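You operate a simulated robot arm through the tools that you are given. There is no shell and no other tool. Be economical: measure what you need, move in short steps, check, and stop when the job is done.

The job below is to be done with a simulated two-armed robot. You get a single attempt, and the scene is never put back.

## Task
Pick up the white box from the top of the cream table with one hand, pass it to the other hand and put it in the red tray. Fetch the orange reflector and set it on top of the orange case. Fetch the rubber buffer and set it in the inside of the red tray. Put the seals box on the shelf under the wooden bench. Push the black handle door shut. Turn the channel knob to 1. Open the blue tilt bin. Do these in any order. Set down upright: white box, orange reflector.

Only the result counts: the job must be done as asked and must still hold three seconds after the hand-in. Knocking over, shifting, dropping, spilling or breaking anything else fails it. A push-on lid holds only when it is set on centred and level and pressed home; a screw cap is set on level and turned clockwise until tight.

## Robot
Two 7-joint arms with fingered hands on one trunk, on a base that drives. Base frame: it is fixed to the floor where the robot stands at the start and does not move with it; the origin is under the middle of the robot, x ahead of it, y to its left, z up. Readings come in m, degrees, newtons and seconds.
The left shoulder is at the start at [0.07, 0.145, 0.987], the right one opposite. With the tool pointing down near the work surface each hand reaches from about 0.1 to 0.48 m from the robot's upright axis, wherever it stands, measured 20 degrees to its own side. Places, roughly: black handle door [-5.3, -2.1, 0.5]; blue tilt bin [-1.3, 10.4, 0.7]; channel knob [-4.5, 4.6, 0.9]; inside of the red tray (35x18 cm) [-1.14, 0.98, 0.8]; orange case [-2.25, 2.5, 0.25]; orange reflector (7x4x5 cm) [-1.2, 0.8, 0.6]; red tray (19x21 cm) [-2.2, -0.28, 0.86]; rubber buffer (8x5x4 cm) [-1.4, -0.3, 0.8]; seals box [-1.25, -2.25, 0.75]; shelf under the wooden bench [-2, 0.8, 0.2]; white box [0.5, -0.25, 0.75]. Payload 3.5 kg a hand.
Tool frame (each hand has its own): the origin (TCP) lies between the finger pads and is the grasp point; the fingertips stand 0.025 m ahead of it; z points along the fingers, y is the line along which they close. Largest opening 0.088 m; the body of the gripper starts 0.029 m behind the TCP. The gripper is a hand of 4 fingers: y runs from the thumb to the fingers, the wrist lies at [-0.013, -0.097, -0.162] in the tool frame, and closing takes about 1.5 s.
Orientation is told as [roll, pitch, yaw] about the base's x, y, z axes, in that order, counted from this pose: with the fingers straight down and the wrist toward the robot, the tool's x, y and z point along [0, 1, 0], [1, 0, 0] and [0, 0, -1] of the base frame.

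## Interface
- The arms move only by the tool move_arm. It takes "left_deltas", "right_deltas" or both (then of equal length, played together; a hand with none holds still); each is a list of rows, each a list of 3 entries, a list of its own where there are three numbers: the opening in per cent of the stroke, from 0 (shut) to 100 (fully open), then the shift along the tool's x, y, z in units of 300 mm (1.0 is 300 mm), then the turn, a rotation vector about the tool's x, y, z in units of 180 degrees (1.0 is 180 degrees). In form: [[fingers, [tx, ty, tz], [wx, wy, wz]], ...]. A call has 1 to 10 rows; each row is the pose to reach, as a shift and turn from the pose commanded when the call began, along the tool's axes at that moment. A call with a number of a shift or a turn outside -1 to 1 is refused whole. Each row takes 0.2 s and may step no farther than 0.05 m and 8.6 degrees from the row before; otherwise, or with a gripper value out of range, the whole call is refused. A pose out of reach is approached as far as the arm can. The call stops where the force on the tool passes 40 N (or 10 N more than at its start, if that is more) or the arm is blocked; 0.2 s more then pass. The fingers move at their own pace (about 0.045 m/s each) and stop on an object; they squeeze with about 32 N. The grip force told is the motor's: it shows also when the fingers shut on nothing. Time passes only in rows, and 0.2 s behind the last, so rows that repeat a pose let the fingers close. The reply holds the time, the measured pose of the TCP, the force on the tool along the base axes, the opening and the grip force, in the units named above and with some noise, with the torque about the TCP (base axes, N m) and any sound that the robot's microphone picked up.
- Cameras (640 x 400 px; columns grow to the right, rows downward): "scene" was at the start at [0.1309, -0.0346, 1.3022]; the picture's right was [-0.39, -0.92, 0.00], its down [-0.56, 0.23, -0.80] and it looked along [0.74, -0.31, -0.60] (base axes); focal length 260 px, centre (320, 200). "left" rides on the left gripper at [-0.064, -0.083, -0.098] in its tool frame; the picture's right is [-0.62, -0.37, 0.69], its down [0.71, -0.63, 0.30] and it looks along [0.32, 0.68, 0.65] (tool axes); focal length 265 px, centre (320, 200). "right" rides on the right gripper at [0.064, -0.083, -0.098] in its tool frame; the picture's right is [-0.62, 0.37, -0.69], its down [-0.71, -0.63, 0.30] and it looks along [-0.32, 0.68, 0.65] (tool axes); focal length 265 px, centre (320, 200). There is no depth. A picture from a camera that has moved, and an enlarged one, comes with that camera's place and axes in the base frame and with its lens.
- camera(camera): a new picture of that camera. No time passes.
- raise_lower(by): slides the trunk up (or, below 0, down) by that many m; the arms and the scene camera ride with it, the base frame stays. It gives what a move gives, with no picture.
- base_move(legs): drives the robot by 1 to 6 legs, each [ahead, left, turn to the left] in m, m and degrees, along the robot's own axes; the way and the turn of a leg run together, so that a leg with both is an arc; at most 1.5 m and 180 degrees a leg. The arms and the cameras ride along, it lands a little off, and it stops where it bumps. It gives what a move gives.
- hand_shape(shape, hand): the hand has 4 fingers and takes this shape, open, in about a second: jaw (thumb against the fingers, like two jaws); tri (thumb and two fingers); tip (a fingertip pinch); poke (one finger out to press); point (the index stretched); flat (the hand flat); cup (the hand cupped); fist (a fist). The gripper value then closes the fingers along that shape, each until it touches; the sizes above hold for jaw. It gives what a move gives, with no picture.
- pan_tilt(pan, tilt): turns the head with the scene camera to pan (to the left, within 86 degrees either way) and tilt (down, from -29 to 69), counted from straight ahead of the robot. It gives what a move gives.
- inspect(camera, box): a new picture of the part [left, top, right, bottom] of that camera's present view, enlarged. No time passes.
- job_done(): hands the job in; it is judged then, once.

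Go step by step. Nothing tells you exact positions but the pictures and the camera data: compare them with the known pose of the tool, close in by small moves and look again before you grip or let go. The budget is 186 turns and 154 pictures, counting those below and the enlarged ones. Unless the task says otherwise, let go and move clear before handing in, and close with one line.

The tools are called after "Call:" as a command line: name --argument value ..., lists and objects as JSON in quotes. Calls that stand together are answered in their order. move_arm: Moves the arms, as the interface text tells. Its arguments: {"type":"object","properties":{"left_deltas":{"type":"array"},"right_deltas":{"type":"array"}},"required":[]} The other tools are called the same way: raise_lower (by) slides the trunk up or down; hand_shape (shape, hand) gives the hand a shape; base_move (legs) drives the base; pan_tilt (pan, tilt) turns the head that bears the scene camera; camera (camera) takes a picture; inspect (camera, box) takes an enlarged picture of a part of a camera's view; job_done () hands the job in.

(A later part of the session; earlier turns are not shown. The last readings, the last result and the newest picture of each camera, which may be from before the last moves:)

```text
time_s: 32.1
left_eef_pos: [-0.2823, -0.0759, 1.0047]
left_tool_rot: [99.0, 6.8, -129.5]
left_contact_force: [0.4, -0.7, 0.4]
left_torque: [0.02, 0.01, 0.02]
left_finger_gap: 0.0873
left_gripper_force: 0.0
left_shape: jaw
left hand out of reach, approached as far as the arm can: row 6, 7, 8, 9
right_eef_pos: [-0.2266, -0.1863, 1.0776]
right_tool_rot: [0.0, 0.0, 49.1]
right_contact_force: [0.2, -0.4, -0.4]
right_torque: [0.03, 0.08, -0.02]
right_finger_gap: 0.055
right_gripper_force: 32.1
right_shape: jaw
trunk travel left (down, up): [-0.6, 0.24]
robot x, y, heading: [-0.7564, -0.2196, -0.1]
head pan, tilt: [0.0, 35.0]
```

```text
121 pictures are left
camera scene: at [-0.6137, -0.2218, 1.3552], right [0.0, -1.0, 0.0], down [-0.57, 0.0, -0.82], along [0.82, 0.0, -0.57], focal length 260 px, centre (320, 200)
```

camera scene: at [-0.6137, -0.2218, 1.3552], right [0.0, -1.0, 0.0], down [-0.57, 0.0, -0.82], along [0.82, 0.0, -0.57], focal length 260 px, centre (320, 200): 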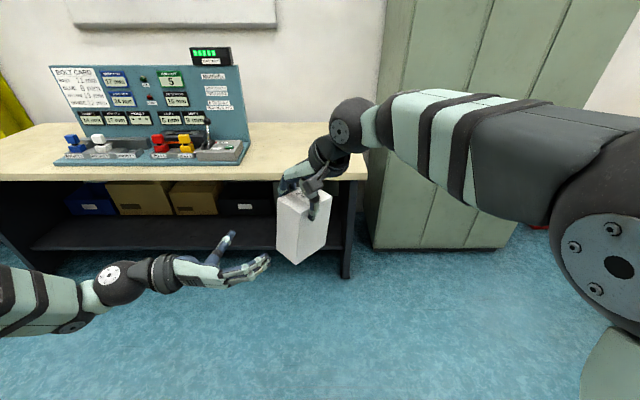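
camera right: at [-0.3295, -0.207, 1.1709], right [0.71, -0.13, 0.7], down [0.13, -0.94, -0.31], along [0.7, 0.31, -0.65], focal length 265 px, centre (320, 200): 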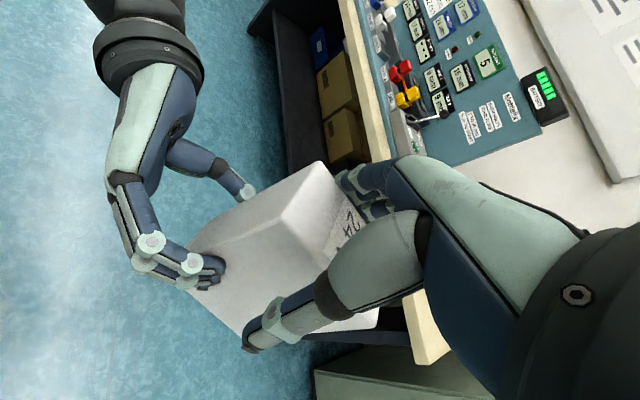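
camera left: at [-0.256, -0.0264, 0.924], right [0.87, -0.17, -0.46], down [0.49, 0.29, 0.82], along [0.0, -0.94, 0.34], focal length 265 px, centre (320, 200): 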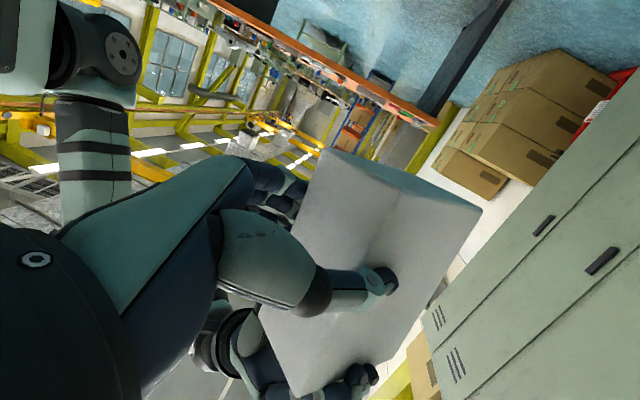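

The left hand is clear and the right holds the box. Before turning I look both ways around the robot.

Call:
pan_tilt --pan 85 --tilt 25

Call:
camera --camera "scene"

Call:
pan_tilt --pan -85 --tilt 25

Call:
camera --camera "scene"

```text
time_s: 33.7
left_eef_pos: [-0.2825, -0.0776, 1.0036]
left_tool_rot: [99.0, 6.8, -129.4]
left_contact_force: [-0.1, -0.2, -1.0]
left_torque: [-0.01, 0.01, 0.03]
left_finger_gap: 0.0877
left_gripper_force: 0.0
left_shape: jaw
right_eef_pos: [-0.2267, -0.1863, 1.0774]
right_tool_rot: [0.1, 0.1, 49.0]
right_contact_force: [0.7, -0.2, -0.4]
right_torque: [-0.02, 0.04, 0.01]
right_finger_gap: 0.0549
right_gripper_force: 32.1
right_shape: jaw
trunk travel left (down, up): [-0.6, 0.24]
robot x, y, heading: [-0.7492, -0.2198, -0.2]
head pan, tilt: [85.0, 25.0]
```

```text
120 pictures are left
camera scene: at [-0.694, -0.1291, 1.371], right [1.0, -0.09, 0.0], down [-0.04, -0.42, -0.91], along [0.08, 0.9, -0.42], focal length 260 px, centre (320, 200)
```

scene: 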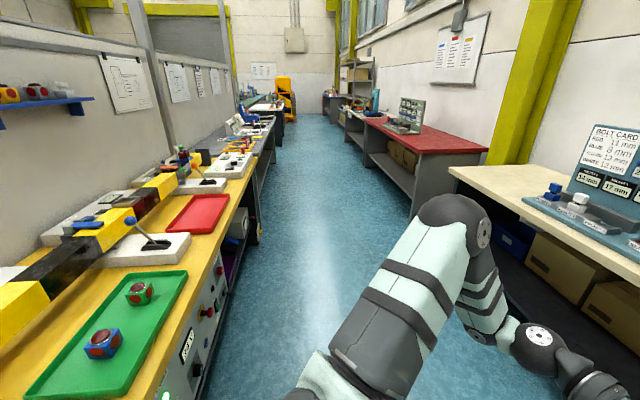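

```text
time_s: 36.3
left_eef_pos: [-0.2827, -0.077, 1.0047]
left_tool_rot: [98.9, 6.8, -129.5]
left_contact_force: [-0.2, -0.3, 0.8]
left_torque: [0.02, 0.02, 0.02]
left_finger_gap: 0.0876
left_gripper_force: 0.1
left_shape: jaw
right_eef_pos: [-0.2272, -0.185, 1.0773]
right_tool_rot: [0.1, 0.0, 49.0]
right_contact_force: [0.0, -0.3, 0.0]
right_torque: [-0.03, 0.08, -0.05]
right_finger_gap: 0.0549
right_gripper_force: 31.6
right_shape: jaw
trunk travel left (down, up): [-0.6, 0.24]
robot x, y, heading: [-0.7541, -0.2192, 0.1]
head pan, tilt: [-85.0, 25.0]
```

```text
119 pictures are left
camera scene: at [-0.6944, -0.3127, 1.3711], right [-1.0, -0.09, 0.0], down [-0.04, 0.42, -0.91], along [0.08, -0.9, -0.42], focal length 260 px, centre (320, 200)
```

scene: 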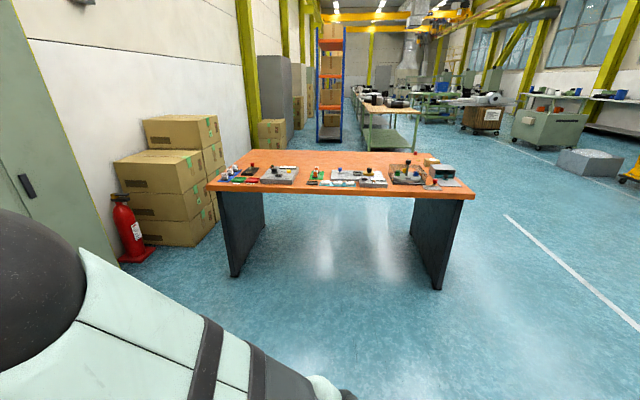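

A long yellow-topped bench with a red tray runs left behind me; the orange table with the seals box lies to the right. I raise the trunk, turn right to face -y and look toward -x.

Call:
raise_lower --by 0.15

Call:
base_move --legs '[[0.1, 0, 0], [0, 0, -90]]'

Call:
pan_tilt --pan -80 --tilt 22

Call:
camera --camera "scene"

```text
time_s: 38.0
left_eef_pos: [-0.2822, -0.0783, 1.1539]
left_tool_rot: [98.9, 6.7, -129.5]
left_contact_force: [-0.2, 0.2, -0.2]
left_torque: [0.0, 0.01, -0.03]
left_finger_gap: 0.0877
left_gripper_force: 0.0
left_shape: jaw
right_eef_pos: [-0.2282, -0.1862, 1.2271]
right_tool_rot: [0.1, 0.1, 49.1]
right_contact_force: [0.4, 1.1, -4.0]
right_torque: [0.0, 0.1, 0.01]
right_finger_gap: 0.0551
right_gripper_force: 32.1
right_shape: jaw
trunk travel left (down, up): [-0.75, 0.09]
robot x, y, heading: [-0.7541, -0.2163, 0.2]
head pan, tilt: [-85.0, 25.0]
```

```text
time_s: 43.0
left_eef_pos: [-0.5165, -0.6931, 1.1534]
left_tool_rot: [98.9, 6.7, 139.9]
left_contact_force: [0.2, 0.6, 0.3]
left_torque: [0.01, 0.02, 0.01]
left_finger_gap: 0.0877
left_gripper_force: 0.1
left_shape: jaw
right_eef_pos: [-0.6267, -0.7475, 1.227]
right_tool_rot: [0.1, 0.0, -41.6]
right_contact_force: [-0.1, 1.2, -3.1]
right_torque: [0.03, 0.02, 0.0]
right_finger_gap: 0.0548
right_gripper_force: 31.8
right_shape: jaw
trunk travel left (down, up): [-0.75, 0.09]
robot x, y, heading: [-0.6539, -0.2201, -90.9]
head pan, tilt: [-85.0, 25.0]
```

```text
time_s: 43.7
left_eef_pos: [-0.5173, -0.6934, 1.1547]
left_tool_rot: [98.9, 6.7, 139.9]
left_contact_force: [0.4, 0.1, -0.7]
left_torque: [0.01, 0.01, 0.0]
left_finger_gap: 0.0878
left_gripper_force: 0.0
left_shape: jaw
right_eef_pos: [-0.6269, -0.7479, 1.2272]
right_tool_rot: [0.1, 0.1, -41.6]
right_contact_force: [0.2, 0.2, -3.7]
right_torque: [0.04, -0.03, -0.01]
right_finger_gap: 0.0547
right_gripper_force: 31.9
right_shape: jaw
trunk travel left (down, up): [-0.75, 0.09]
robot x, y, heading: [-0.652, -0.2188, -90.8]
head pan, tilt: [-80.0, 22.0]
```

```text
118 pictures are left
camera scene: at [-0.7458, -0.2869, 1.5259], right [-0.16, 0.99, 0.0], down [0.37, 0.06, -0.93], along [-0.92, -0.15, -0.37], focal length 260 px, centre (320, 200)
```

scene: 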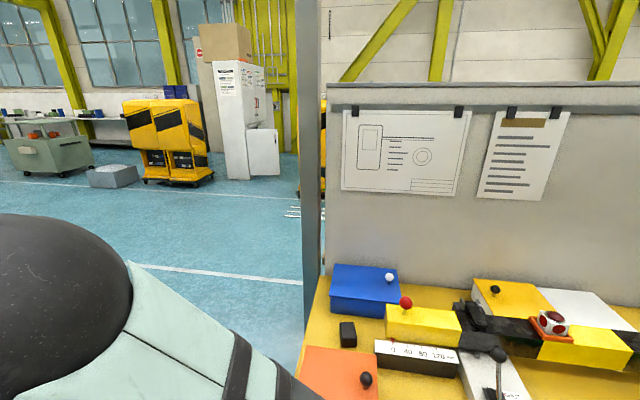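

I spot a small black block near [-1.32, -0.30], likely the rubber buffer, and the partition ends near y=-0.4. I drive around it toward the far side where the white box's tray should be.

Call:
base_move --legs '[[0.75, 0, 0], [0, 0, -90], [1.3, 0, 0]]'

Call:
pan_tilt --pan -60 --tilt 30

Call:
camera --camera "scene"

```text
time_s: 57.7
left_eef_pos: [-2.441, -1.1114, 1.1554]
left_tool_rot: [98.9, 6.8, 51.0]
left_contact_force: [-0.4, 1.1, 0.2]
left_torque: [0.01, 0.0, 0.0]
left_finger_gap: 0.0876
left_gripper_force: 0.0
left_shape: jaw
right_eef_pos: [-2.4975, -1.0027, 1.2271]
right_tool_rot: [0.0, 0.0, -130.6]
right_contact_force: [-0.1, 0.0, -3.3]
right_torque: [-0.03, -0.07, 0.02]
right_finger_gap: 0.0547
right_gripper_force: 31.7
right_shape: jaw
trunk travel left (down, up): [-0.75, 0.09]
robot x, y, heading: [-1.9728, -0.9651, -179.6]
head pan, tilt: [-80.0, 22.0]
```

```text
time_s: 58.5
left_eef_pos: [-2.4415, -1.1112, 1.1547]
left_tool_rot: [98.9, 6.7, 50.9]
left_contact_force: [0.0, -0.8, -0.1]
left_torque: [-0.02, 0.04, -0.01]
left_finger_gap: 0.0875
left_gripper_force: 0.1
left_shape: jaw
right_eef_pos: [-2.497, -1.0031, 1.2273]
right_tool_rot: [0.1, 0.1, -130.5]
right_contact_force: [0.8, 0.0, -4.1]
right_torque: [-0.03, -0.04, 0.01]
right_finger_gap: 0.0545
right_gripper_force: 32.1
right_shape: jaw
trunk travel left (down, up): [-0.75, 0.09]
robot x, y, heading: [-1.9681, -0.9705, -179.8]
head pan, tilt: [-60.0, 30.0]
```

```text
117 pictures are left
camera scene: at [-2.067, -0.889, 1.5131], right [0.86, 0.5, 0.0], down [0.25, -0.43, -0.87], along [-0.44, 0.75, -0.5], focal length 260 px, centre (320, 200)
```

scene: 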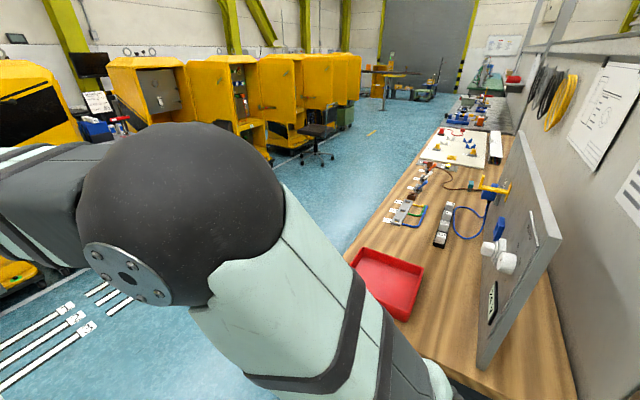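

The red tray sits on the wooden bench around [-2.18, -0.27, 0.86]. I drive ahead to x≈-2.33 and turn to face it.

Call:
base_move --legs '[[0.36, 0, 0], [0, 0, -90]]'

Call:
pan_tilt --pan 0 --tilt 40

Call:
camera --camera "scene"

```text
time_s: 64.7
left_eef_pos: [-2.4761, -0.497, 1.155]
left_tool_rot: [98.9, 6.7, -38.9]
left_contact_force: [0.3, -0.4, -0.1]
left_torque: [0.0, 0.0, 0.0]
left_finger_gap: 0.0879
left_gripper_force: 0.1
left_shape: jaw
right_eef_pos: [-2.3692, -0.4414, 1.2274]
right_tool_rot: [0.1, 0.1, 139.7]
right_contact_force: [0.2, -0.3, -2.7]
right_torque: [-0.06, 0.0, 0.0]
right_finger_gap: 0.0543
right_gripper_force: 31.8
right_shape: jaw
trunk travel left (down, up): [-0.75, 0.09]
robot x, y, heading: [-2.3288, -0.9706, 90.4]
head pan, tilt: [-60.0, 30.0]
```

```text
time_s: 66.0
left_eef_pos: [-2.4771, -0.4981, 1.1541]
left_tool_rot: [98.8, 6.8, -38.8]
left_contact_force: [0.4, 0.1, 0.1]
left_torque: [0.0, 0.0, -0.01]
left_finger_gap: 0.0875
left_gripper_force: 0.1
left_shape: jaw
right_eef_pos: [-2.3691, -0.4412, 1.2278]
right_tool_rot: [0.1, 0.0, 139.8]
right_contact_force: [0.3, -0.9, -3.6]
right_torque: [-0.08, -0.02, -0.03]
right_finger_gap: 0.0545
right_gripper_force: 32.3
right_shape: jaw
trunk travel left (down, up): [-0.75, 0.09]
robot x, y, heading: [-2.3287, -0.9674, 90.5]
head pan, tilt: [0.0, 40.0]
```

```text
116 pictures are left
camera scene: at [-2.3294, -0.8325, 1.4977], right [1.0, 0.01, 0.0], down [0.01, -0.64, -0.77], along [-0.01, 0.77, -0.64], focal length 260 px, centre (320, 200)
```

scene: 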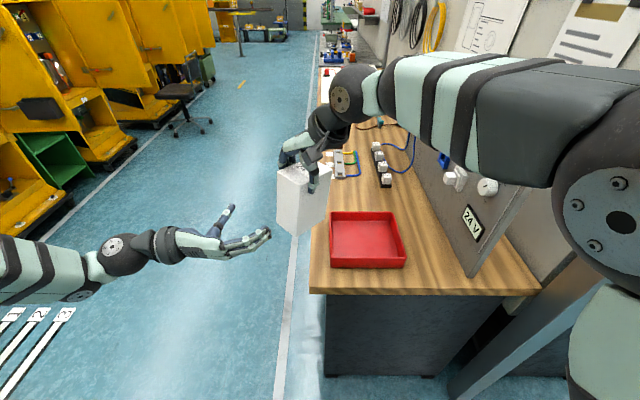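

The tray spans about x -2.30…-2.08, y -0.38…-0.15. First I move the empty left hand left and up, out of the way of the bench.

Call:
move_arm --left_deltas '[[100, [0.05, -0.1, -0.08], [0, 0, 0]], [100, [0.1, -0.2, -0.16], [0, 0, 0]], [100, [0.15, -0.3, -0.24], [0, 0, 0]], [100, [0.2, -0.4, -0.32], [0, 0, 0]], [100, [0.26, -0.5, -0.4], [0, 0, 0]], [100, [0.33, -0.6, -0.45], [0, 0, 0]]]'

Call:
base_move --legs '[[0, -0.18, 0], [0.1, 0, 0]]'

Call:
camera --camera "scene"

```text
time_s: 67.4
left_eef_pos: [-2.7056, -0.5039, 1.2483]
left_tool_rot: [98.3, 6.5, -38.8]
left_contact_force: [0.1, -0.1, 2.2]
left_torque: [-0.04, 0.09, 0.02]
left_finger_gap: 0.0877
left_gripper_force: 0.1
left_shape: jaw
right_eef_pos: [-2.3714, -0.4407, 1.2266]
right_tool_rot: [-0.1, 0.2, 139.8]
right_contact_force: [-1.2, 0.4, -2.9]
right_torque: [-0.05, 0.01, 0.02]
right_finger_gap: 0.0545
right_gripper_force: 31.9
right_shape: jaw
trunk travel left (down, up): [-0.75, 0.09]
robot x, y, heading: [-2.3235, -0.9694, 90.5]
head pan, tilt: [0.0, 40.0]
```

```text
time_s: 69.6
left_eef_pos: [-2.5221, -0.4073, 1.2538]
left_tool_rot: [99.0, 6.8, -38.9]
left_contact_force: [0.6, -0.1, -0.4]
left_torque: [-0.01, 0.01, 0.0]
left_finger_gap: 0.0879
left_gripper_force: 0.1
left_shape: jaw
right_eef_pos: [-2.1889, -0.342, 1.2286]
right_tool_rot: [0.0, 0.0, 139.6]
right_contact_force: [-0.3, -0.2, -3.3]
right_torque: [-0.04, 0.0, -0.02]
right_finger_gap: 0.0543
right_gripper_force: 31.8
right_shape: jaw
trunk travel left (down, up): [-0.75, 0.09]
robot x, y, heading: [-2.1491, -0.8693, 90.6]
head pan, tilt: [0.0, 40.0]
```

```text
115 pictures are left
camera scene: at [-2.1501, -0.7342, 1.498], right [1.0, 0.01, 0.0], down [0.0, -0.64, -0.77], along [-0.01, 0.77, -0.64], focal length 260 px, centre (320, 200)
```

scene: 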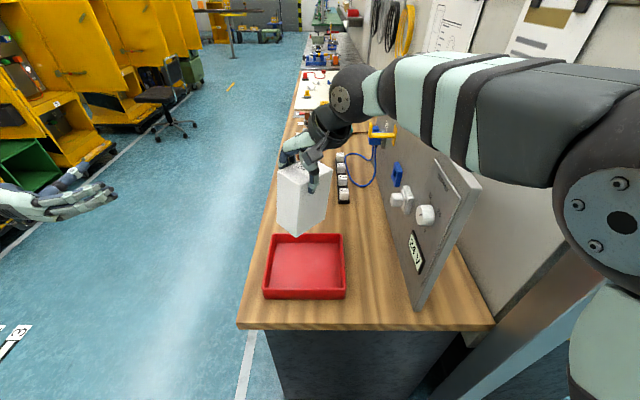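

Left hand is clear, but the forearm could brush the tall panel when lowered. I shift the base 0.12 m left, reach right with the arm, and go 7 cm forward.

Call:
base_move --legs '[[0, 0.13, 0], [0.075, 0, 0]]'

Call:
move_arm --right_deltas '[[0, [-0.07, -0.082, 0], [0, 0, 0]], [0, [-0.14, -0.165, 0], [0, 0, 0]], [0, [-0.21, -0.247, 0], [0, 0, 0]], [0, [-0.28, -0.33, 0], [0, 0, 0]], [0, [-0.28, -0.33, 0], [0, 0, 0]]]'

Call:
camera --camera "scene"

```text
time_s: 71.5
left_eef_pos: [-2.6524, -0.3357, 1.2542]
left_tool_rot: [99.1, 6.9, -38.9]
left_contact_force: [0.4, 0.6, 0.0]
left_torque: [0.0, 0.03, -0.01]
left_finger_gap: 0.0879
left_gripper_force: 0.1
left_shape: jaw
right_eef_pos: [-2.3192, -0.2715, 1.2291]
right_tool_rot: [-0.1, -0.1, 139.7]
right_contact_force: [0.3, -0.3, -3.4]
right_torque: [-0.08, 0.01, 0.01]
right_finger_gap: 0.0545
right_gripper_force: 31.6
right_shape: jaw
trunk travel left (down, up): [-0.75, 0.09]
robot x, y, heading: [-2.2816, -0.7919, 90.5]
head pan, tilt: [0.0, 40.0]
```

```text
time_s: 72.7
left_eef_pos: [-2.652, -0.3321, 1.2518]
left_tool_rot: [99.0, 6.8, -38.9]
left_contact_force: [-0.2, -0.6, 0.0]
left_torque: [0.0, -0.03, 0.01]
left_finger_gap: 0.0877
left_gripper_force: 0.0
left_shape: jaw
right_eef_pos: [-2.1903, -0.2664, 1.228]
right_tool_rot: [0.0, 0.0, 139.7]
right_contact_force: [0.1, -1.0, -3.7]
right_torque: [-0.06, -0.01, -0.01]
right_finger_gap: 0.0546
right_gripper_force: 32.1
right_shape: jaw
trunk travel left (down, up): [-0.75, 0.09]
robot x, y, heading: [-2.2789, -0.7936, 90.4]
head pan, tilt: [0.0, 40.0]
```

```text
114 pictures are left
camera scene: at [-2.2815, -0.6585, 1.4977], right [1.0, 0.01, 0.0], down [0.01, -0.64, -0.77], along [-0.01, 0.77, -0.64], focal length 260 px, centre (320, 200)
```

scene: 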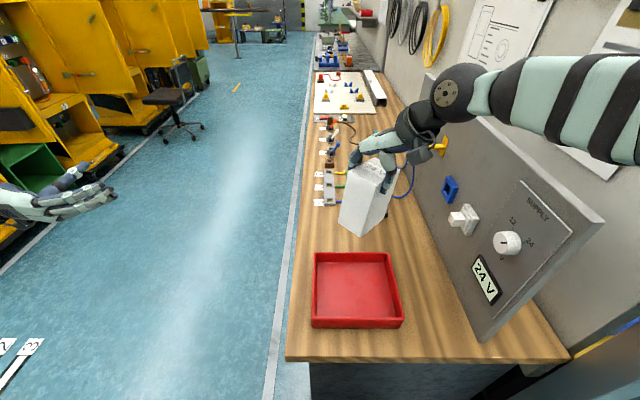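

The forearm is over the tall panel, so lowering here would hit it. I'll place from the aisle side instead: back off, move left, turn to face +x and approach along the bench.

Call:
base_move --legs '[[-0.35, 0, 0], [0, 0.42, 0], [0, 0, -90], [0, 1.0, 0]]'

Call:
pan_tilt --pan -15 --tilt 42

Call:
camera --camera "scene"

```text
time_s: 85.8
left_eef_pos: [-2.2261, 0.2259, 1.2523]
left_tool_rot: [98.9, 6.8, -129.7]
left_contact_force: [0.2, 0.1, 0.0]
left_torque: [0.02, 0.01, 0.01]
left_finger_gap: 0.0876
left_gripper_force: 0.1
left_shape: jaw
right_eef_pos: [-2.1678, -0.2373, 1.2286]
right_tool_rot: [0.1, 0.1, 48.9]
right_contact_force: [-0.2, -1.4, -3.5]
right_torque: [0.02, 0.04, 0.0]
right_finger_gap: 0.0544
right_gripper_force: 32.3
right_shape: jaw
trunk travel left (down, up): [-0.75, 0.09]
robot x, y, heading: [-2.6933, -0.1356, -0.4]
head pan, tilt: [0.0, 40.0]
```

```text
time_s: 86.6
left_eef_pos: [-2.2267, 0.2274, 1.2533]
left_tool_rot: [99.1, 6.8, -129.7]
left_contact_force: [0.0, -0.4, 0.1]
left_torque: [-0.02, -0.01, -0.01]
left_finger_gap: 0.0879
left_gripper_force: 0.0
left_shape: jaw
right_eef_pos: [-2.1676, -0.2378, 1.2282]
right_tool_rot: [0.0, 0.1, 48.7]
right_contact_force: [-0.2, 0.3, -3.9]
right_torque: [0.04, 0.08, 0.0]
right_finger_gap: 0.0542
right_gripper_force: 32.0
right_shape: jaw
trunk travel left (down, up): [-0.75, 0.09]
robot x, y, heading: [-2.6936, -0.1398, -0.4]
head pan, tilt: [-15.0, 42.0]
```

```text
113 pictures are left
camera scene: at [-2.5613, -0.1622, 1.4948], right [-0.27, -0.96, 0.0], down [-0.65, 0.18, -0.74], along [0.72, -0.2, -0.67], focal length 260 px, centre (320, 200)
```

scene: 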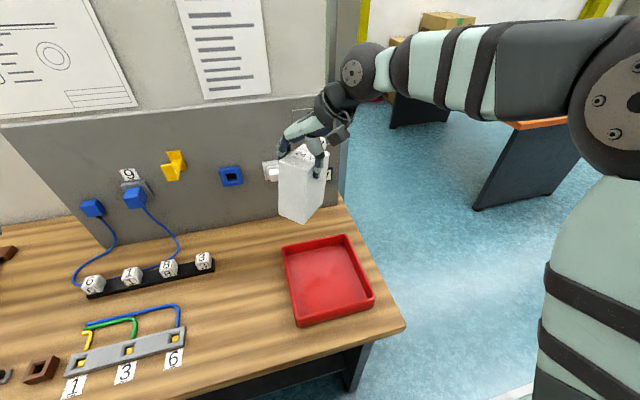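

Good vantage from the aisle. I centre the box over the tray and lower the trunk partway.

Call:
move_arm --right_deltas '[[0, [-0.02, -0.138, 0], [0, 0, 0]], [0, [-0.02, -0.138, 0], [0, 0, 0]]]'

Call:
raise_lower --by -0.22

Call:
camera --camera "scene"

Call:
camera --camera "right"

```text
time_s: 87.2
left_eef_pos: [-2.2272, 0.2272, 1.2526]
left_tool_rot: [99.0, 6.6, -129.7]
left_contact_force: [0.6, -0.6, -0.5]
left_torque: [-0.01, 0.0, 0.02]
left_finger_gap: 0.0878
left_gripper_force: 0.1
left_shape: jaw
right_eef_pos: [-2.1908, -0.2714, 1.227]
right_tool_rot: [-0.1, 0.1, 48.7]
right_contact_force: [1.7, -0.5, -3.1]
right_torque: [-0.03, 0.05, 0.02]
right_finger_gap: 0.0544
right_gripper_force: 32.3
right_shape: jaw
trunk travel left (down, up): [-0.75, 0.09]
robot x, y, heading: [-2.6927, -0.1396, -0.2]
head pan, tilt: [-15.0, 42.0]
```

```text
time_s: 89.5
left_eef_pos: [-2.2276, 0.2269, 1.0324]
left_tool_rot: [99.1, 6.7, -129.7]
left_contact_force: [0.4, -1.0, -0.4]
left_torque: [0.04, -0.01, 0.01]
left_finger_gap: 0.088
left_gripper_force: 0.1
left_shape: jaw
right_eef_pos: [-2.1909, -0.273, 1.0073]
right_tool_rot: [0.0, 0.0, 48.8]
right_contact_force: [0.3, -0.7, -2.9]
right_torque: [0.01, 0.08, 0.02]
right_finger_gap: 0.0541
right_gripper_force: 31.6
right_shape: jaw
trunk travel left (down, up): [-0.53, 0.31]
robot x, y, heading: [-2.6902, -0.1409, -0.1]
head pan, tilt: [-15.0, 42.0]
```

```text
112 pictures are left
camera scene: at [-2.5616, -0.1627, 1.2748], right [-0.27, -0.96, 0.0], down [-0.65, 0.18, -0.74], along [0.72, -0.2, -0.67], focal length 260 px, centre (320, 200)
```

scene: 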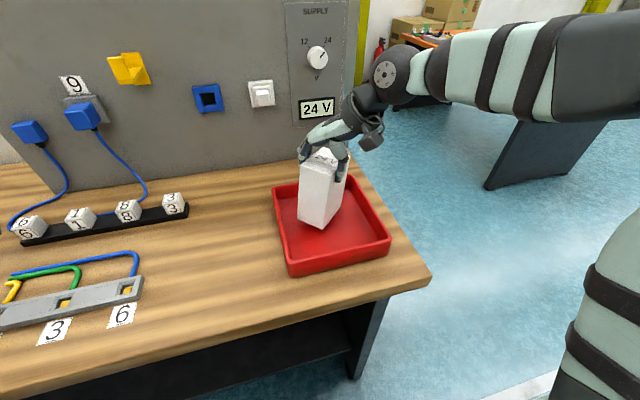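

```text
111 pictures are left
camera right: at [-2.2937, -0.2935, 1.1058], right [0.71, -0.13, 0.69], down [0.12, -0.94, -0.3], along [0.69, 0.3, -0.65], focal length 265 px, centre (320, 200)
```

right: 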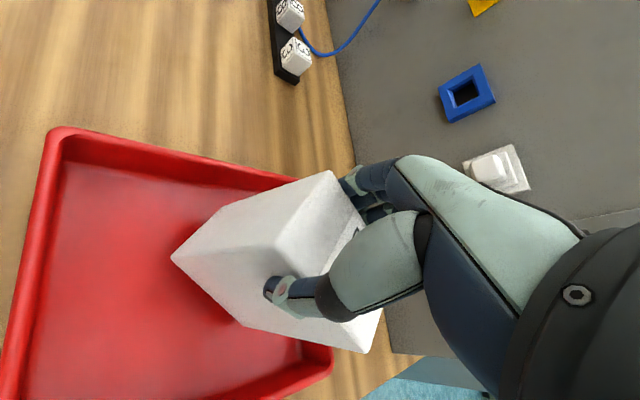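

The box is above the tray floor, well inside the rim. I lower it in small steps, watching the force.

Call:
move_arm --right_deltas '[[0, [0.0, -0.02, 0.033], [0, 0, 0]], [0, [0, -0.03, 0.067], [0, 0, 0]], [0, [0, -0.03, 0.1], [0, 0, 0]], [0, [0, -0.03, 0.1], [0, 0, 0]]]'

Call:
inspect --camera "scene" --box '[250, 110, 400, 290]'

```text
time_s: 90.5
left_eef_pos: [-2.2301, 0.2289, 1.0337]
left_tool_rot: [99.2, 6.9, -129.8]
left_contact_force: [1.2, -0.3, 0.4]
left_torque: [0.0, -0.03, 0.0]
left_finger_gap: 0.0879
left_gripper_force: 0.2
left_shape: jaw
right_eef_pos: [-2.1976, -0.2764, 0.9834]
right_tool_rot: [-0.7, -0.5, 48.8]
right_contact_force: [3.7, 4.2, 35.8]
right_torque: [-0.13, -0.04, -0.01]
right_finger_gap: 0.0548
right_gripper_force: 31.7
right_shape: jaw
trunk travel left (down, up): [-0.53, 0.31]
robot x, y, heading: [-2.6933, -0.1412, -0.3]
head pan, tilt: [-15.0, 42.0]
```

```text
2.22 times, centred on (325, 200) of scene
camera zoom: at [-2.566, -0.1599, 1.2759], right [-0.27, -0.96, 0.0], down [-0.64, 0.18, -0.75], along [0.72, -0.2, -0.67], focal length 577 px, centre (309, 200)
```

zoom: 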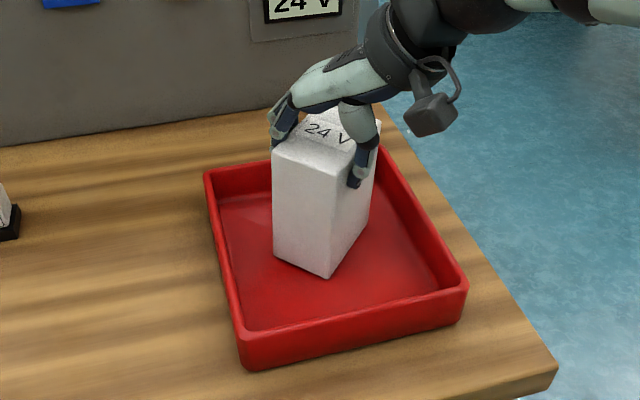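

It touches the floor firmly. I ease up a few mm, open, and withdraw straight up.

Call:
move_arm --right_deltas '[[0, [0, 0, -0.01], [0, 0, 0]], [30, [0, 0, -0.01], [0, 0, 0]], [70, [0, 0, -0.01], [0, 0, 0]], [100, [0, 0, -0.01], [0, 0, 0]], [100, [0, 0, -0.01], [0, 0, 0]], [100, [0, 0, -0.01], [0, 0, 0]], [100, [0, 0, -0.1], [0, 0, 0]], [100, [0, 0, -0.22], [0, 0, 0]], [100, [0, 0, -0.35], [0, 0, 0]], [100, [0, 0, -0.45], [0, 0, 0]]]'

Call:
inspect --camera "scene" --box '[250, 110, 400, 290]'

```text
time_s: 92.8
left_eef_pos: [-2.2276, 0.2265, 1.0333]
left_tool_rot: [98.9, 6.8, -129.8]
left_contact_force: [-1.0, -0.2, 0.8]
left_torque: [0.0, 0.0, 0.02]
left_finger_gap: 0.0879
left_gripper_force: 0.0
left_shape: jaw
right_eef_pos: [-2.1986, -0.28, 1.1116]
right_tool_rot: [0.0, 0.1, 48.7]
right_contact_force: [0.1, -0.3, -0.4]
right_torque: [-0.04, 0.02, -0.03]
right_finger_gap: 0.0879
right_gripper_force: 0.1
right_shape: jaw
trunk travel left (down, up): [-0.53, 0.31]
robot x, y, heading: [-2.6953, -0.1396, -0.4]
head pan, tilt: [-15.0, 42.0]
```

```text
2.22 times, centred on (325, 200) of scene
camera zoom: at [-2.5619, -0.1626, 1.2748], right [-0.27, -0.96, 0.0], down [-0.65, 0.18, -0.74], along [0.72, -0.2, -0.67], focal length 577 px, centre (309, 200)
```

zoom: 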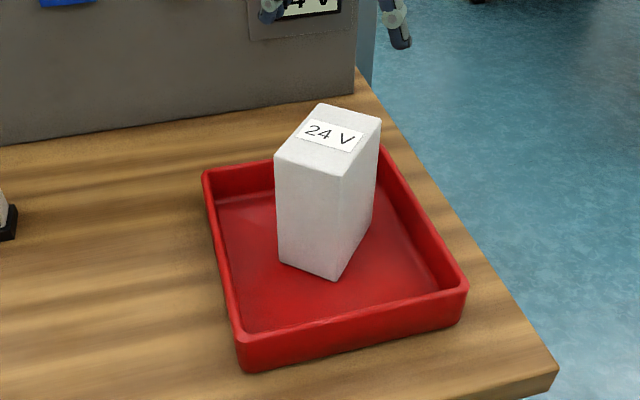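

The white box stands upright in the tray. I back off, and return the left hand to its fingers-down pose.

Call:
base_move --legs '[[-0.35, 0, 0]]'

Call:
move_arm --left_deltas '[[100, [0, 0, 0], [0.0325, -0.01737, -0.02945]], [100, [0, 0, 0], [0.065, -0.03474, -0.0589]], [100, [0, 0, 0], [0.0975, -0.0521, -0.08835]], [100, [0, 0, 0], [0.13, -0.0695, -0.1178]], [100, [0, 0, 0], [0.1625, -0.0868, -0.1472]], [100, [0, 0, 0], [0.195, -0.1042, -0.1767]], [100, [0, 0, 0], [0.2275, -0.1216, -0.2061]], [100, [0, 0, 0], [0.26, -0.139, -0.2356]], [100, [0, 0, 0], [0.2925, -0.1563, -0.265]], [100, [0, 0, 0], [0.325, -0.1737, -0.2945]]]'

Call:
move_arm --left_deltas '[[100, [0, 0, 0], [0.0325, -0.01737, -0.02945]], [100, [0, 0, 0], [0.065, -0.03474, -0.0589]], [100, [0, 0, 0], [0.0975, -0.0521, -0.08835]], [100, [0, 0, 0], [0.13, -0.0695, -0.1178]], [100, [0, 0, 0], [0.1625, -0.0868, -0.1472]], [100, [0, 0, 0], [0.195, -0.1042, -0.1767]], [100, [0, 0, 0], [0.2275, -0.1216, -0.2061]], [100, [0, 0, 0], [0.26, -0.139, -0.2356]]]'

```text
time_s: 95.0
left_eef_pos: [-2.5737, 0.2289, 1.0329]
left_tool_rot: [99.0, 6.8, -129.9]
left_contact_force: [-0.8, 0.1, -0.1]
left_torque: [-0.02, 0.01, -0.05]
left_finger_gap: 0.0878
left_gripper_force: 0.0
left_shape: jaw
right_eef_pos: [-2.5448, -0.2783, 1.1119]
right_tool_rot: [0.0, 0.0, 48.7]
right_contact_force: [-0.8, -0.4, 0.6]
right_torque: [0.03, 0.01, 0.0]
right_finger_gap: 0.0878
right_gripper_force: 0.0
right_shape: jaw
trunk travel left (down, up): [-0.53, 0.31]
robot x, y, heading: [-3.0423, -0.1353, -0.2]
head pan, tilt: [-15.0, 42.0]
```

```text
time_s: 97.2
left_eef_pos: [-2.5739, 0.2279, 1.0323]
left_tool_rot: [44.4, -29.9, -58.0]
left_contact_force: [-0.2, -1.0, 0.1]
left_torque: [0.01, -0.05, 0.04]
left_finger_gap: 0.0879
left_gripper_force: 0.1
left_shape: jaw
right_eef_pos: [-2.5452, -0.2787, 1.1108]
right_tool_rot: [0.1, 0.1, 48.7]
right_contact_force: [-0.1, 0.1, 0.8]
right_torque: [0.02, 0.05, 0.01]
right_finger_gap: 0.0879
right_gripper_force: 0.0
right_shape: jaw
trunk travel left (down, up): [-0.53, 0.31]
robot x, y, heading: [-3.0388, -0.1377, -0.5]
head pan, tilt: [-15.0, 42.0]
```

```text
time_s: 99.0
left_eef_pos: [-2.5742, 0.2285, 1.0335]
left_tool_rot: [-0.2, 0.3, 0.1]
left_contact_force: [0.8, 0.0, -0.2]
left_torque: [0.0, -0.03, -0.01]
left_finger_gap: 0.0875
left_gripper_force: 0.1
left_shape: jaw
right_eef_pos: [-2.5443, -0.2774, 1.1121]
right_tool_rot: [0.0, 0.0, 48.7]
right_contact_force: [-0.7, 0.4, -0.5]
right_torque: [0.01, 0.01, -0.03]
right_finger_gap: 0.0878
right_gripper_force: 0.1
right_shape: jaw
trunk travel left (down, up): [-0.53, 0.31]
robot x, y, heading: [-3.0395, -0.1357, -0.7]
head pan, tilt: [-15.0, 42.0]
```

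Both hands are free and natural. I look left along this aisle and then turn to locate the door and knob.

Call:
pan_tilt --pan 55 --tilt 25

Call:
camera --camera "scene"

Call:
base_move --legs '[[0, 0, 150]]'

Call:
camera --camera "scene"

Call:
pan_tilt --pan -40 --tilt 10

Call:
camera --camera "scene"

```text
time_s: 100.4
left_eef_pos: [-2.5748, 0.2282, 1.0335]
left_tool_rot: [-0.1, 0.0, -0.3]
left_contact_force: [0.7, -0.5, 0.1]
left_torque: [-0.01, -0.03, 0.01]
left_finger_gap: 0.0876
left_gripper_force: 0.1
left_shape: jaw
right_eef_pos: [-2.5459, -0.2775, 1.1116]
right_tool_rot: [0.0, 0.0, 48.8]
right_contact_force: [0.4, 0.2, 0.6]
right_torque: [0.01, 0.0, -0.02]
right_finger_gap: 0.0876
right_gripper_force: 0.0
right_shape: jaw
trunk travel left (down, up): [-0.53, 0.31]
robot x, y, heading: [-3.0412, -0.1345, -0.4]
head pan, tilt: [55.0, 25.0]
```

```text
108 pictures are left
camera scene: at [-2.9367, -0.0626, 1.3011], right [0.81, -0.58, 0.0], down [-0.25, -0.34, -0.91], along [0.53, 0.74, -0.42], focal length 260 px, centre (320, 200)
```

scene: 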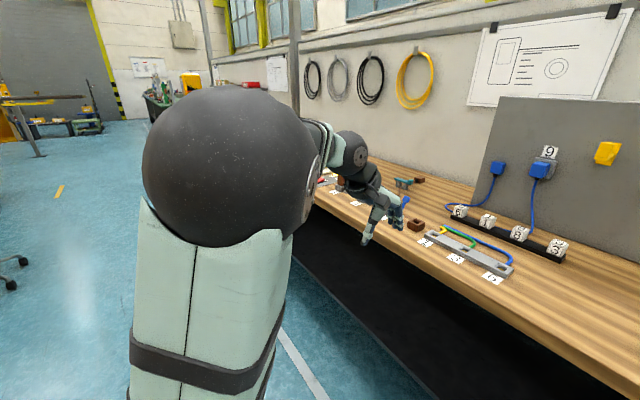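

```text
time_s: 107.1
left_eef_pos: [-3.6251, -0.2358, 1.0322]
left_tool_rot: [-0.1, -0.1, 151.5]
left_contact_force: [0.7, 0.6, -1.1]
left_torque: [0.01, 0.01, 0.03]
left_finger_gap: 0.0874
left_gripper_force: 0.0
left_shape: jaw
right_eef_pos: [-3.4107, 0.2241, 1.1121]
right_tool_rot: [0.0, 0.0, -159.6]
right_contact_force: [0.4, -0.4, -0.1]
right_torque: [-0.01, 0.0, 0.01]
right_finger_gap: 0.0878
right_gripper_force: 0.0
right_shape: jaw
trunk travel left (down, up): [-0.53, 0.31]
robot x, y, heading: [-3.0387, -0.1387, 151.2]
head pan, tilt: [55.0, 25.0]
```

```text
107 pictures are left
camera scene: at [-3.1672, -0.1536, 1.3011], right [-0.44, 0.9, 0.0], down [0.38, 0.19, -0.91], along [-0.81, -0.4, -0.42], focal length 260 px, centre (320, 200)
```

scene: 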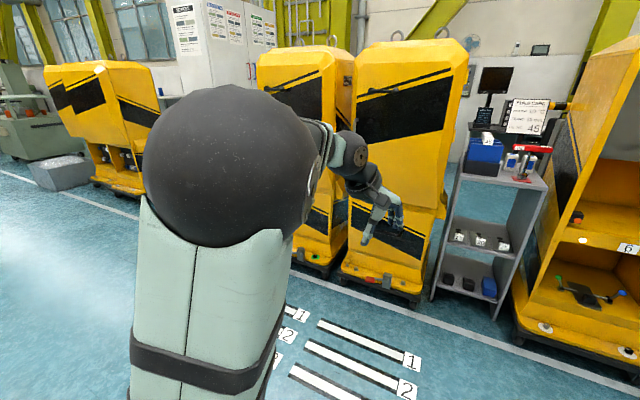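

```text
time_s: 108.8
left_eef_pos: [-3.6252, -0.2361, 1.0333]
left_tool_rot: [-0.1, 0.0, 151.5]
left_contact_force: [-0.6, 1.6, -0.1]
left_torque: [0.0, 0.02, 0.04]
left_finger_gap: 0.0875
left_gripper_force: 0.1
left_shape: jaw
right_eef_pos: [-3.4113, 0.2244, 1.1113]
right_tool_rot: [-0.1, 0.0, -159.6]
right_contact_force: [0.5, -0.2, -0.1]
right_torque: [0.01, -0.01, 0.02]
right_finger_gap: 0.0877
right_gripper_force: 0.1
right_shape: jaw
trunk travel left (down, up): [-0.53, 0.31]
robot x, y, heading: [-3.0432, -0.1359, 151.2]
head pan, tilt: [-40.0, 10.0]
```

```text
106 pictures are left
camera scene: at [-3.1182, -0.0262, 1.3254], right [0.93, 0.36, 0.0], down [0.06, -0.16, -0.98], along [-0.36, 0.92, -0.17], focal length 260 px, centre (320, 200)
```

scene: 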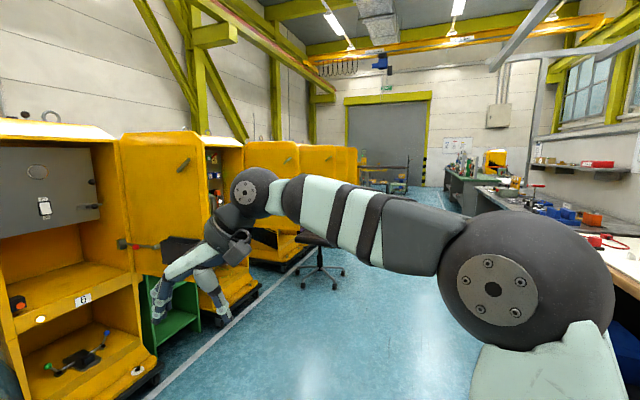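

The door should be on the white cabinet seen beyond the yellow lockers. I head that way: face -x and sidestep to y≈-2.

Call:
base_move --legs '[[0, 0, 29], [0, 1.4, 0], [0, 0.5, 0]]'

Call:
pan_tilt --pan 0 --tilt 15

Call:
camera --camera "scene"

```text
time_s: 119.8
left_eef_pos: [-3.4836, -2.4138, 1.0336]
left_tool_rot: [-0.1, 0.1, -179.1]
left_contact_force: [0.5, -0.4, -0.3]
left_torque: [0.0, -0.01, -0.01]
left_finger_gap: 0.0877
left_gripper_force: 0.1
left_shape: jaw
right_eef_pos: [-3.5212, -1.9072, 1.1109]
right_tool_rot: [0.0, 0.0, -130.3]
right_contact_force: [0.4, 0.4, 0.2]
right_torque: [0.03, -0.01, 0.01]
right_finger_gap: 0.0876
right_gripper_force: 0.1
right_shape: jaw
trunk travel left (down, up): [-0.53, 0.31]
robot x, y, heading: [-3.0236, -2.0379, -179.7]
head pan, tilt: [-40.0, 10.0]
```

```text
time_s: 120.8
left_eef_pos: [-3.4827, -2.4136, 1.0342]
left_tool_rot: [0.0, 0.1, -179.0]
left_contact_force: [0.7, -0.9, 0.7]
left_torque: [-0.02, 0.01, -0.02]
left_finger_gap: 0.0874
left_gripper_force: 0.0
left_shape: jaw
right_eef_pos: [-3.5222, -1.9068, 1.1125]
right_tool_rot: [-0.1, 0.0, -130.4]
right_contact_force: [-0.4, -0.6, 0.3]
right_torque: [0.0, -0.02, 0.02]
right_finger_gap: 0.0876
right_gripper_force: 0.0
right_shape: jaw
trunk travel left (down, up): [-0.53, 0.31]
robot x, y, heading: [-3.0217, -2.0412, -179.4]
head pan, tilt: [0.0, 15.0]
```

```text
105 pictures are left
camera scene: at [-3.1663, -2.0423, 1.3173], right [-0.01, 1.0, 0.0], down [0.26, 0.0, -0.97], along [-0.97, -0.01, -0.26], focal length 260 px, centre (320, 200)
```

scene: 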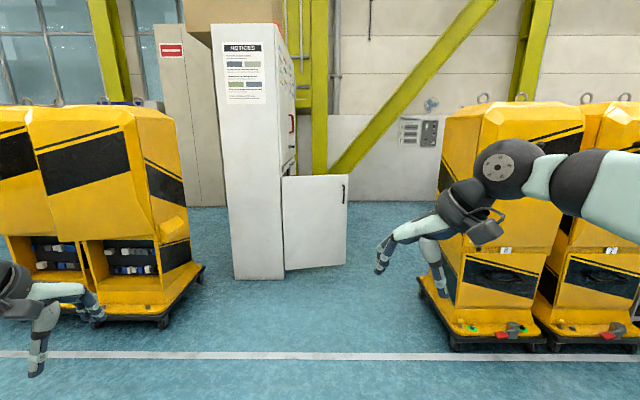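

The white cabinet's lower door (black handle) stands open toward +y, hinged at about [-5.27, -2.4]. I'll push it shut with the right fist on a diagonal drive, so I first tuck the left hand back and straighten the right.

Call:
move_arm --left_deltas '[[100, [0, -0.14, 0], [0, 0, 0]], [100, [0, -0.28, 0], [0, 0, 0]], [100, [0, -0.42, 0], [0, 0, 0]], [100, [0, -0.56, 0], [0, 0, 0]], [100, [0, -0.7, 0], [0, 0, 0]], [100, [0, -0.8, 0], [0, 0, 0]]]' --right_deltas '[[100, [0, 0, 0], [0, 0, 0.0455]], [100, [0, 0, 0], [0, 0, 0.091]], [100, [0, 0, 0], [0, 0, 0.1365]], [100, [0, 0, 0], [0, 0, 0.182]], [100, [0, 0, 0], [0, 0, 0.2275]], [100, [0, 0, 0], [0, 0, 0.272]]]'

Call:
hand_shape --shape "fist" --hand "right"

Call:
move_arm --right_deltas '[[100, [0.03, 0.07, 0], [-0.045, 0, 0]], [100, [0.06, 0.14, 0], [-0.09, 0, 0]], [100, [0.1, 0.21, 0], [-0.135, 0, 0]], [100, [0.13, 0.28, 0], [-0.18, 0, 0]], [100, [0.16, 0.35, 0], [-0.225, 0, 0]], [100, [0.2, 0.42, 0], [-0.27, 0, 0]], [100, [0.23, 0.5, 0], [-0.315, 0, 0]]]'

Call:
camera --camera "scene"

```text
time_s: 122.2
left_eef_pos: [-3.2426, -2.41, 1.0333]
left_tool_rot: [-0.2, 0.0, -179.2]
left_contact_force: [0.4, 0.5, 0.2]
left_torque: [-0.01, 0.01, -0.02]
left_finger_gap: 0.0878
left_gripper_force: 0.1
left_shape: jaw
right_eef_pos: [-3.5291, -1.8998, 1.1144]
right_tool_rot: [1.0, 0.5, -179.7]
right_contact_force: [-0.1, 0.0, -0.2]
right_torque: [-0.03, -0.03, 0.02]
right_finger_gap: 0.0877
right_gripper_force: 0.1
right_shape: jaw
right hand out of reach, approached as far as the arm can: row 6
trunk travel left (down, up): [-0.53, 0.31]
robot x, y, heading: [-3.0268, -2.0415, -179.4]
head pan, tilt: [0.0, 15.0]
```

```text
time_s: 123.1
left_eef_pos: [-3.2439, -2.41, 1.0329]
left_tool_rot: [-0.1, 0.0, -179.1]
left_contact_force: [-0.1, -0.2, 0.5]
left_torque: [-0.01, 0.0, -0.02]
left_finger_gap: 0.0876
left_gripper_force: 0.0
left_shape: jaw
right_eef_pos: [-3.5282, -1.9027, 1.1165]
right_tool_rot: [0.8, 0.1, -179.2]
right_contact_force: [-0.5, 0.8, 0.1]
right_torque: [0.01, 0.04, 0.01]
right_finger_gap: 0.0
right_gripper_force: 0.1
right_shape: fist
trunk travel left (down, up): [-0.53, 0.31]
robot x, y, heading: [-3.0255, -2.0391, -179.5]
head pan, tilt: [0.0, 15.0]
```

```text
time_s: 124.7
left_eef_pos: [-3.2444, -2.4115, 1.0328]
left_tool_rot: [-0.1, 0.0, -179.1]
left_contact_force: [0.7, -0.9, -0.9]
left_torque: [0.02, -0.03, -0.01]
left_finger_gap: 0.0875
left_gripper_force: 0.0
left_shape: jaw
right_eef_pos: [-3.6791, -1.9699, 1.1265]
right_tool_rot: [3.0, -57.4, 178.0]
right_contact_force: [0.1, -0.5, 0.2]
right_torque: [0.01, -0.02, 0.02]
right_finger_gap: 0.0
right_gripper_force: 0.0
right_shape: fist
right hand out of reach, approached as far as the arm can: row 1, 2, 3, 4, 5
trunk travel left (down, up): [-0.53, 0.31]
robot x, y, heading: [-3.0225, -2.0396, -179.5]
head pan, tilt: [0.0, 15.0]
```

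```text
104 pictures are left
camera scene: at [-3.1681, -2.0423, 1.3171], right [-0.01, 1.0, 0.0], down [0.26, 0.0, -0.97], along [-0.97, -0.01, -0.26], focal length 260 px, centre (320, 200)
```

scene: 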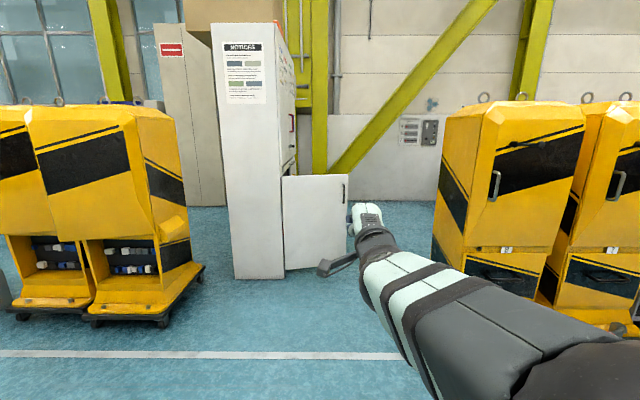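

The fist now reaches 0.66 m ahead. I lower it to door height and drive up to the door at an angle.

Call:
raise_lower --by -0.42

Call:
base_move --legs '[[1.4, 0, 0], [0.18, -0.29, 0], [0, 0, 30]]'

Call:
pan_tilt --pan 0 --tilt 35

Call:
camera --camera "scene"

```text
refused: -0.42 is not a number from -0.4 to 0.4
```

```text
time_s: 135.0
left_eef_pos: [-4.5987, -2.1997, 1.0337]
left_tool_rot: [-0.1, 0.0, -148.8]
left_contact_force: [1.1, 0.4, -1.1]
left_torque: [-0.03, 0.0, 0.0]
left_finger_gap: 0.0877
left_gripper_force: 0.1
left_shape: jaw
right_eef_pos: [-5.1995, -2.0356, 1.1186]
right_tool_rot: [2.9, -56.5, -151.9]
right_contact_force: [0.6, 0.5, 0.8]
right_torque: [-0.01, -0.04, -0.03]
right_finger_gap: 0.0
right_gripper_force: 0.0
right_shape: fist
trunk travel left (down, up): [-0.53, 0.31]
robot x, y, heading: [-4.595, -1.7662, -148.9]
head pan, tilt: [0.0, 15.0]
```

```text
time_s: 135.8
left_eef_pos: [-4.599, -2.1984, 1.0325]
left_tool_rot: [0.0, 0.0, -148.8]
left_contact_force: [-0.1, 0.1, 0.6]
left_torque: [0.0, 0.02, 0.0]
left_finger_gap: 0.0878
left_gripper_force: 0.1
left_shape: jaw
right_eef_pos: [-5.1992, -2.0353, 1.1201]
right_tool_rot: [3.4, -56.6, -152.4]
right_contact_force: [0.1, -0.5, 0.1]
right_torque: [-0.07, -0.03, -0.03]
right_finger_gap: 0.0
right_gripper_force: 0.0
right_shape: fist
trunk travel left (down, up): [-0.53, 0.31]
robot x, y, heading: [-4.599, -1.7683, -149.0]
head pan, tilt: [0.0, 35.0]
```

```text
103 pictures are left
camera scene: at [-4.7135, -1.8401, 1.2854], right [-0.51, 0.86, 0.0], down [0.49, 0.29, -0.82], along [-0.7, -0.42, -0.57], focal length 260 px, centre (320, 200)
```

scene: 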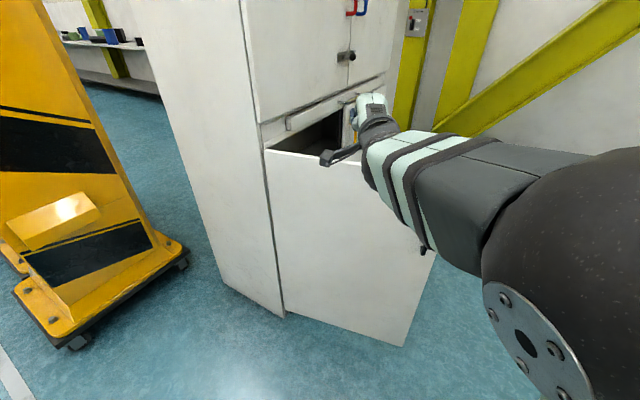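

The door's hinge is at [-5.25, -2.36]. I back off slightly, lower the fist to mid-door height, then drive into it.

Call:
base_move --legs '[[-0.08, 0, 0]]'

Call:
raise_lower --by -0.38

Call:
base_move --legs '[[0.45, 0, 0]]'

Call:
camera --camera "scene"

```text
time_s: 136.9
left_eef_pos: [-4.5291, -2.157, 1.0339]
left_tool_rot: [-0.1, 0.0, -148.9]
left_contact_force: [-0.8, 0.3, -0.4]
left_torque: [-0.01, 0.01, 0.02]
left_finger_gap: 0.0879
left_gripper_force: 0.0
left_shape: jaw
right_eef_pos: [-5.1321, -1.993, 1.1204]
right_tool_rot: [3.4, -56.6, -152.6]
right_contact_force: [0.1, -0.2, 0.8]
right_torque: [0.0, 0.01, 0.01]
right_finger_gap: 0.0
right_gripper_force: 0.0
right_shape: fist
trunk travel left (down, up): [-0.53, 0.31]
robot x, y, heading: [-4.5259, -1.7306, -149.3]
head pan, tilt: [0.0, 35.0]
```

```text
time_s: 140.5
left_eef_pos: [-4.5306, -2.1578, 0.653]
left_tool_rot: [-0.2, 0.0, -148.8]
left_contact_force: [-0.2, 0.3, -0.1]
left_torque: [0.02, 0.02, -0.01]
left_finger_gap: 0.0879
left_gripper_force: 0.0
left_shape: jaw
right_eef_pos: [-5.1331, -1.9941, 0.7413]
right_tool_rot: [3.6, -56.6, -152.6]
right_contact_force: [-0.1, -0.1, 0.0]
right_torque: [-0.01, 0.0, -0.04]
right_finger_gap: 0.0
right_gripper_force: 0.1
right_shape: fist
trunk travel left (down, up): [-0.15, 0.69]
robot x, y, heading: [-4.5311, -1.7264, -149.4]
head pan, tilt: [0.0, 35.0]
```

```text
time_s: 143.2
left_eef_pos: [-4.9164, -2.3867, 0.6528]
left_tool_rot: [-0.1, 0.0, -149.0]
left_contact_force: [-1.3, 0.7, -0.7]
left_torque: [-0.02, 0.0, 0.0]
left_finger_gap: 0.0877
left_gripper_force: 0.1
left_shape: jaw
right_eef_pos: [-5.5188, -2.219, 0.7393]
right_tool_rot: [3.7, -56.6, -152.8]
right_contact_force: [0.1, 0.8, 0.0]
right_torque: [0.05, -0.03, 0.0]
right_finger_gap: 0.0
right_gripper_force: 0.0
right_shape: fist
trunk travel left (down, up): [-0.15, 0.69]
robot x, y, heading: [-4.9119, -1.9575, -149.5]
head pan, tilt: [0.0, 35.0]
```

```text
102 pictures are left
camera scene: at [-5.0297, -2.0272, 0.9053], right [-0.51, 0.86, 0.0], down [0.49, 0.29, -0.82], along [-0.7, -0.42, -0.57], focal length 260 px, centre (320, 200)
```

scene: 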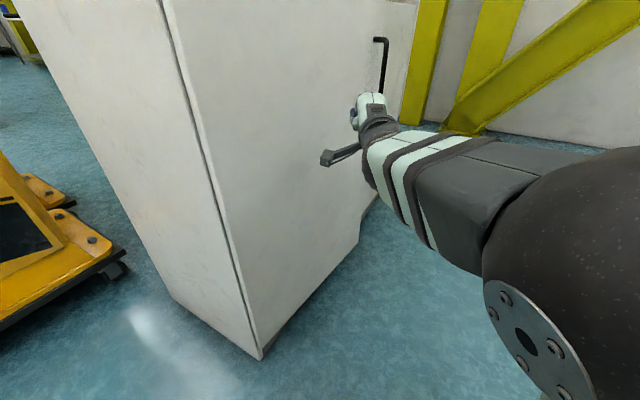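

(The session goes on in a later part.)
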